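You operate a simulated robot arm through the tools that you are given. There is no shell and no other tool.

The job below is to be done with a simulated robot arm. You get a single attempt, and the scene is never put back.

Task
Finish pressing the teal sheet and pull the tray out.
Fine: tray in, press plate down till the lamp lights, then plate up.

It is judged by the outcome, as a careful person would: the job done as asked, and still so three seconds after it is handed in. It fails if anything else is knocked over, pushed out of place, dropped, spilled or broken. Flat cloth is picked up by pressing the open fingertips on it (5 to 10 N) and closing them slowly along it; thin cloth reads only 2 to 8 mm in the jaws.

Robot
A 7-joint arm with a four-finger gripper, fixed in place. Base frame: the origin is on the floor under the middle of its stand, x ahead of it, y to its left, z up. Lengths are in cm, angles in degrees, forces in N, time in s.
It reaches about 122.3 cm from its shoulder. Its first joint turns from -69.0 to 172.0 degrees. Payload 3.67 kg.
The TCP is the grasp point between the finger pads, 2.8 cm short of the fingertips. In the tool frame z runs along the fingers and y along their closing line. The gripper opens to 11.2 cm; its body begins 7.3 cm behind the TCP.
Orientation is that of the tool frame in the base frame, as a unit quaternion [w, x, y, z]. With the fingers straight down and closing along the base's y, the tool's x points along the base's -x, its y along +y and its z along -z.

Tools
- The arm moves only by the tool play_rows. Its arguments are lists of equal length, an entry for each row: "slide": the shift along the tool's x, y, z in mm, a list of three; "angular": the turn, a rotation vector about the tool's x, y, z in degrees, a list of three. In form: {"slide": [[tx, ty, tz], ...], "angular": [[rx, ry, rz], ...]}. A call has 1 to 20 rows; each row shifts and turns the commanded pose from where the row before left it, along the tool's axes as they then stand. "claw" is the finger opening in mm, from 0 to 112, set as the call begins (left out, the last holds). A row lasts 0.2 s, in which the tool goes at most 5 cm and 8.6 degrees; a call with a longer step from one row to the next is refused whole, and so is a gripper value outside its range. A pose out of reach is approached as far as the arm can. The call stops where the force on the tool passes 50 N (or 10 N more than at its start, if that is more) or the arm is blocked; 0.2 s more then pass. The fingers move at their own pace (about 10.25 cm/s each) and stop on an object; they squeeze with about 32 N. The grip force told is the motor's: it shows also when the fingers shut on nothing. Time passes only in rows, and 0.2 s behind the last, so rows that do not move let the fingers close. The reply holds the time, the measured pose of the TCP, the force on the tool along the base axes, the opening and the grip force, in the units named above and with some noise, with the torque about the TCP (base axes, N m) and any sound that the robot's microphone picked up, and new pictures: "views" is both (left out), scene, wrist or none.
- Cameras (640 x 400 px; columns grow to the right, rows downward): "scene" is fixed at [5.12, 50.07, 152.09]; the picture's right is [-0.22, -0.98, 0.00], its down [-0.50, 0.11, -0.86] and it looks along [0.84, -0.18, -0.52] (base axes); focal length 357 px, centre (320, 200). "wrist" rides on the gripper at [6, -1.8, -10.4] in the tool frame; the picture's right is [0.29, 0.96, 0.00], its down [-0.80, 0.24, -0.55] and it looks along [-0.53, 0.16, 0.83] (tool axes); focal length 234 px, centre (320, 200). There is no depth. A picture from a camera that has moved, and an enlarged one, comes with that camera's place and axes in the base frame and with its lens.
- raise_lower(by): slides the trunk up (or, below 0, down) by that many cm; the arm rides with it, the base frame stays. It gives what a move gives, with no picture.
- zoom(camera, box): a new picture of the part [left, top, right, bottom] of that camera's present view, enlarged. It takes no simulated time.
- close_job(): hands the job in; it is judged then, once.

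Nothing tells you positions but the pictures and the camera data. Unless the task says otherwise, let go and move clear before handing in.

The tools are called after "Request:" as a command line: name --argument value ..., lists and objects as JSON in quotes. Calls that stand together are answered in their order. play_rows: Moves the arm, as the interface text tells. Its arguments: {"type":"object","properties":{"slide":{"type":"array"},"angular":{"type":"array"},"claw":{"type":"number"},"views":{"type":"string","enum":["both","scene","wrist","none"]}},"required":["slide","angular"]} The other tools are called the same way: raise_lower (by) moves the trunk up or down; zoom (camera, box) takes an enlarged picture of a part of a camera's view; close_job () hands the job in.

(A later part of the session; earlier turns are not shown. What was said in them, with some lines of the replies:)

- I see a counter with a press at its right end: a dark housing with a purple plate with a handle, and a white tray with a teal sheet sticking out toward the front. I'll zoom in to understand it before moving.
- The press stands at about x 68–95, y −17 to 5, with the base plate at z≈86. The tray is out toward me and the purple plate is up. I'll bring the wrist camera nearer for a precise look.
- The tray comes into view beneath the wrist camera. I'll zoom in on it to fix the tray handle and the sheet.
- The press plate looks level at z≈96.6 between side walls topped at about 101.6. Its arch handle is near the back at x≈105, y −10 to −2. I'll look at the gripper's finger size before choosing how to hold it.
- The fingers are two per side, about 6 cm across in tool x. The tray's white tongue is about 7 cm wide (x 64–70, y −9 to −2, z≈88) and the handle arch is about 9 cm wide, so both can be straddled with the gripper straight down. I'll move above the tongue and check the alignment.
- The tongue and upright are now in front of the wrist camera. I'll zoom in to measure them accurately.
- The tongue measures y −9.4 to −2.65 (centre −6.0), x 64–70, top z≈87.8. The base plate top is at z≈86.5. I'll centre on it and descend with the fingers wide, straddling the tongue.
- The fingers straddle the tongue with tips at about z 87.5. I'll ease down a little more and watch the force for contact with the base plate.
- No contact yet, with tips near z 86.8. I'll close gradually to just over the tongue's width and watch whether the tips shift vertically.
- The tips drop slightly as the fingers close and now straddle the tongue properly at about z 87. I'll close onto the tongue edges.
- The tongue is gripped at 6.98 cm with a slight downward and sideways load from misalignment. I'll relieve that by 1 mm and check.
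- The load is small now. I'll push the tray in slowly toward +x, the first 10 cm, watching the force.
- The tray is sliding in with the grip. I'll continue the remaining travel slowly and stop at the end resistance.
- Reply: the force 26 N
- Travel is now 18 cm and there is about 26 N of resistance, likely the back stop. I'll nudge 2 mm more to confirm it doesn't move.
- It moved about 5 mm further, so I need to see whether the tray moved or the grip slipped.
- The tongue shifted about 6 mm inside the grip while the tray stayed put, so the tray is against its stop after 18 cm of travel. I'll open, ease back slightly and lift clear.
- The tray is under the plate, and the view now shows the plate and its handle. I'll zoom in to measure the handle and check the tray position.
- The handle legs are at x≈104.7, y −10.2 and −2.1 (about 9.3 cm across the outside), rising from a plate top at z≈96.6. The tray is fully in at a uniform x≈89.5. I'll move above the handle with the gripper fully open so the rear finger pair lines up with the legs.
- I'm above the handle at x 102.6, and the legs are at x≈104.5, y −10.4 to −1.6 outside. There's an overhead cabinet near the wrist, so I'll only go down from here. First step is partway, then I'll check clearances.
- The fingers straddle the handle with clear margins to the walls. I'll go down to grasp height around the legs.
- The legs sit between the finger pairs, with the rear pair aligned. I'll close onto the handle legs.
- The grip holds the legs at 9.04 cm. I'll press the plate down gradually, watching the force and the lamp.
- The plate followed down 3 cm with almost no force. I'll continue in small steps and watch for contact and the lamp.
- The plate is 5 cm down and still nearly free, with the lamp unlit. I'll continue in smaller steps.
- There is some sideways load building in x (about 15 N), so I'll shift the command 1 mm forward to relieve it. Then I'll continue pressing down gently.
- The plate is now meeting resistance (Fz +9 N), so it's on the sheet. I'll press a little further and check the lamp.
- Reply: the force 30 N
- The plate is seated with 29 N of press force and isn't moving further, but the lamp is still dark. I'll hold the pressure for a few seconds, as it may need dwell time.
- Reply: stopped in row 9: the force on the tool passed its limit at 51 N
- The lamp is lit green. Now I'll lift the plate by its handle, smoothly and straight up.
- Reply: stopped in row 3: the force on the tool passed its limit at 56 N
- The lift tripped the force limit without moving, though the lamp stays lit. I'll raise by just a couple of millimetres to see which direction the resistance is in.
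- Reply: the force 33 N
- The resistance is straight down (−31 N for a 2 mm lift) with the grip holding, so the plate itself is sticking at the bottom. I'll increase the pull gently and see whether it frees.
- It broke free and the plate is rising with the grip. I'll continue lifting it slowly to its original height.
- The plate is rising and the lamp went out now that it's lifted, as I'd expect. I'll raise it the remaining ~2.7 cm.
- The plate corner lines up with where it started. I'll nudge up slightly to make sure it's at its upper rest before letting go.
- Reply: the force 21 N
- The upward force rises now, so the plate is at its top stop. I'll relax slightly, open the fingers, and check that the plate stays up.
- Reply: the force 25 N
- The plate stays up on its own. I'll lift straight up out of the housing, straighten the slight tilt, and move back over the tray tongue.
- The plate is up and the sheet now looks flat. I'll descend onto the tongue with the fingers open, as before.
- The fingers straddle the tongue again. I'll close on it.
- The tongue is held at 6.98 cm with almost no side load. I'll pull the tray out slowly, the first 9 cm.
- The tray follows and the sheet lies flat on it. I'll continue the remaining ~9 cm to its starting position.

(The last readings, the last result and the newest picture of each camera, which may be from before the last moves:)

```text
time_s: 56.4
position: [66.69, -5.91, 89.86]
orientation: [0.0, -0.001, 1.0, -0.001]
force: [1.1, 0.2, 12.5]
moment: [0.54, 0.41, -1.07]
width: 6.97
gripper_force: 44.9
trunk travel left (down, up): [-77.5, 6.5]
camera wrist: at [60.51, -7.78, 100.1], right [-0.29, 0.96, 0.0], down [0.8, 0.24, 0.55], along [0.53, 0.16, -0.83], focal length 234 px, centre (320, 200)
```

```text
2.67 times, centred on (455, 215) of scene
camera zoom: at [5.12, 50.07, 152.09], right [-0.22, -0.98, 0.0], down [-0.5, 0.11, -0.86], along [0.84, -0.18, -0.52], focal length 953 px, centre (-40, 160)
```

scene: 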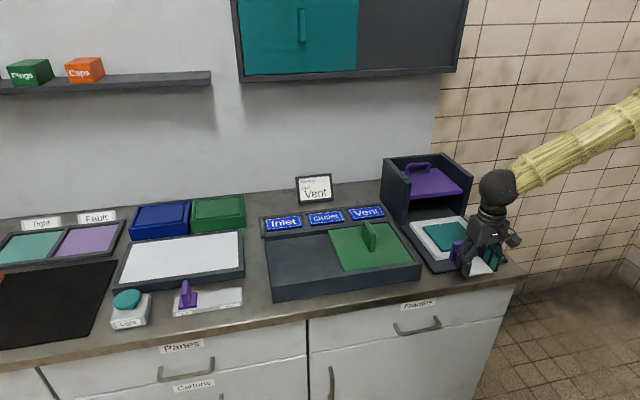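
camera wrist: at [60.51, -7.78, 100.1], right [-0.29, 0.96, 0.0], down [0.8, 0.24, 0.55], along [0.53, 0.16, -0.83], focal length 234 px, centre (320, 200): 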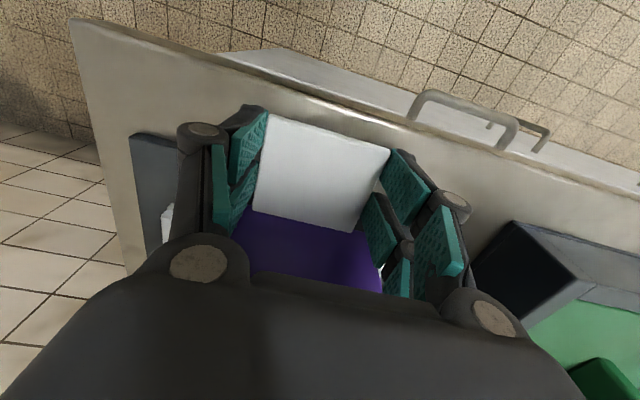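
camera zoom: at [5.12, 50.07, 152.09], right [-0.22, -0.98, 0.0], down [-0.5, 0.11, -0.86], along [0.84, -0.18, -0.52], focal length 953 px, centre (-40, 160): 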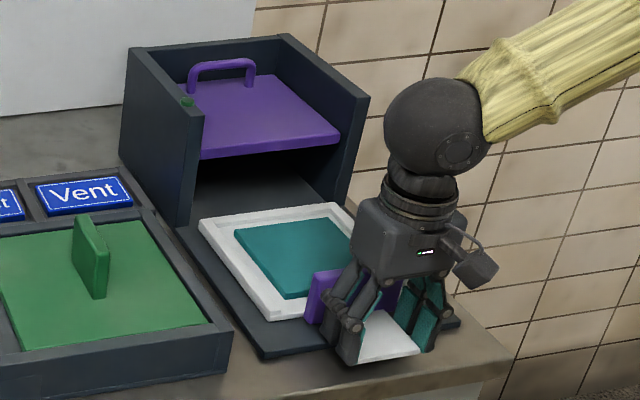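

The tray is essentially back where it started, with the sheet flat on it. I'll pull a few millimetres more to be sure it's fully out, then relax.

Request:
play_rows --slide '[[1.5, 0, -0.5], [1.5, 0, 0], [1, 0, 0], [0, 0, 0], [0, 0, 0]]' --angular '[[0, 0, 0], [0, 0, 0], [0, 0, 0], [0, 0, 0], [0, 0, 0]]' --views "wrist"

```text
time_s: 57.6
position: [66.25, -6.08, 89.75]
orientation: [0.0, -0.001, 1.0, -0.001]
force: [0.6, 1.3, 4.1]
moment: [0.39, -1.35, -0.18]
width: 6.98
gripper_force: 45.3
trunk travel left (down, up): [-77.5, 6.5]
camera wrist: at [60.1, -7.77, 100.1], right [-0.29, 0.96, 0.0], down [0.8, 0.24, 0.55], along [0.53, 0.16, -0.83], focal length 234 px, centre (320, 200)
```

wrist: 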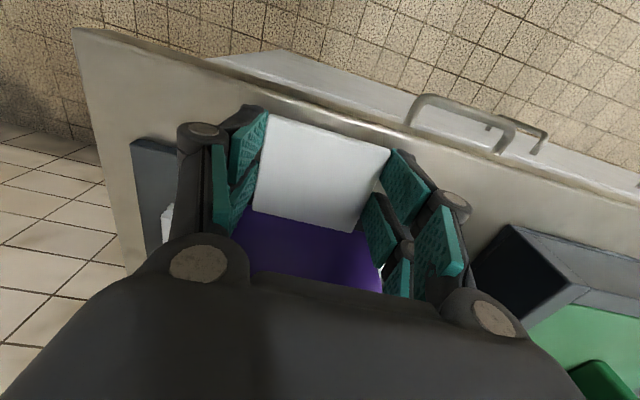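

The tray is slightly past its starting position and fully out. I'll release, lift straight up and move clear.

Request:
play_rows --slide '[[0, 0, 0], [0, 0, 0], [0, 0, 0], [0, 0, -5], [0, 0, -15], [0, 0, -30], [0, 0, -40], [0, 0, -40], [0, 0, -40], [0, 0, -40], [20, 0, -30], [30, 0, -20], [30, 0, 0], [0, 0, 0]]' --angular '[[0, 0, 0], [0, 0, 0], [0, 0, 0], [0, 0, 0], [0, 0, 0], [0, 0, 0], [0, 0, 0], [0, 0, 0], [0, 0, 0], [0, 0, 0], [0, 0, 0], [0, 0, 0], [0, 0, 0], [0, 0, 0]]' --claw 105 --views "both"

Request:
zoom --camera "scene" --box '[370, 140, 540, 290]'

Request:
zoom --camera "wrist" --box '[200, 120, 400, 280]'

```text
time_s: 60.6
position: [58.32, -5.99, 115.9]
orientation: [-0.001, 0.0, 1.0, -0.001]
force: [0.6, -0.7, 0.2]
moment: [0.0, 0.04, 0.0]
width: 10.49
gripper_force: 0.1
trunk travel left (down, up): [-77.5, 6.5]
camera wrist: at [52.28, -7.72, 126.27], right [-0.29, 0.96, 0.0], down [0.8, 0.24, 0.55], along [0.53, 0.16, -0.83], focal length 234 px, centre (320, 200)
```

scene: 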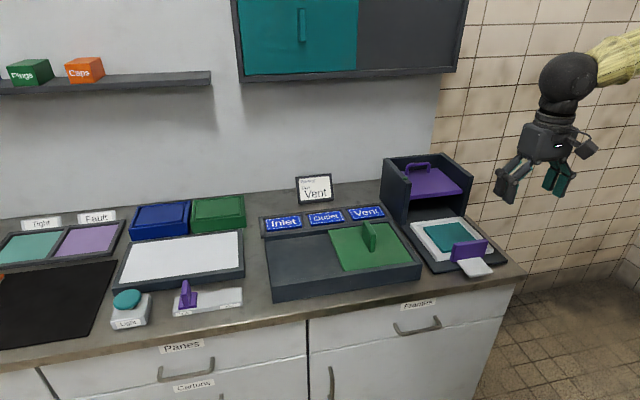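
wrist: 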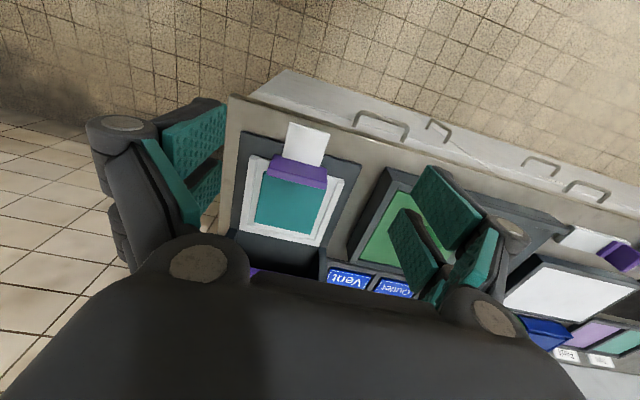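

```text
2.67 times, centred on (455, 215) of scene
camera zoom: at [5.12, 50.07, 152.09], right [-0.22, -0.98, 0.0], down [-0.5, 0.11, -0.86], along [0.84, -0.18, -0.52], focal length 953 px, centre (-40, 160)
```

zoom: 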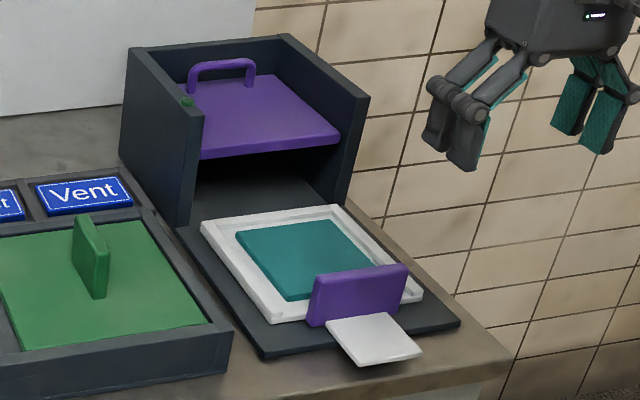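

```text
2.50 times, centred on (300, 200) of wrist
camera zoom: at [52.28, -7.72, 126.27], right [-0.29, 0.96, 0.0], down [0.8, 0.24, 0.55], along [0.53, 0.16, -0.83], focal length 585 px, centre (370, 200)
```

zoom: 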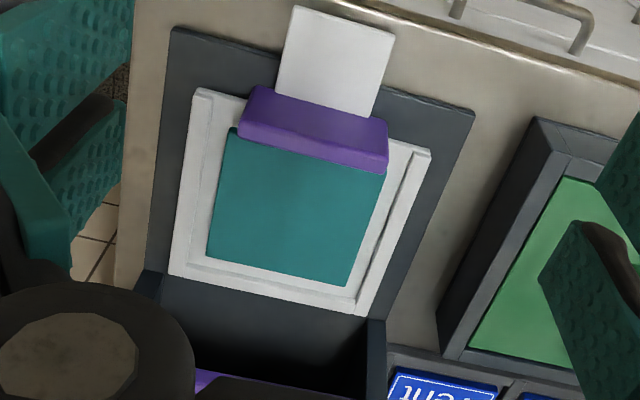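

The sheet is pressed flat in the tray, the tray is out, the plate is up at its stop, and nothing else has moved. The arm is clear, so I'll hand in.

Request:
close_job

```text
The job is handed in.
```

The teal sheet is pressed and the tray is pulled out. I've handed the job in.

- **Tray in:** I pushed the tray in by its tongue until it met the stop, after about 18 cm.
- **Press:** I held the plate down until the lamp lit green. The fingers slipped a few millimetres down the handle legs just as it lit, but the plate stayed put.
- **Plate up:** The plate stuck at the bottom at first and tripped the force limit once. It came free with a slower pull. It went up to its top stop and stayed there after I let go, and the lamp went out.
- **Tray out:** The tray is back where it started or a few millimetres further out. The sheet lies flat in it, where before it was curled.

Nothing else on the counter looks moved in the last pictures, and the gripper is open and clear.
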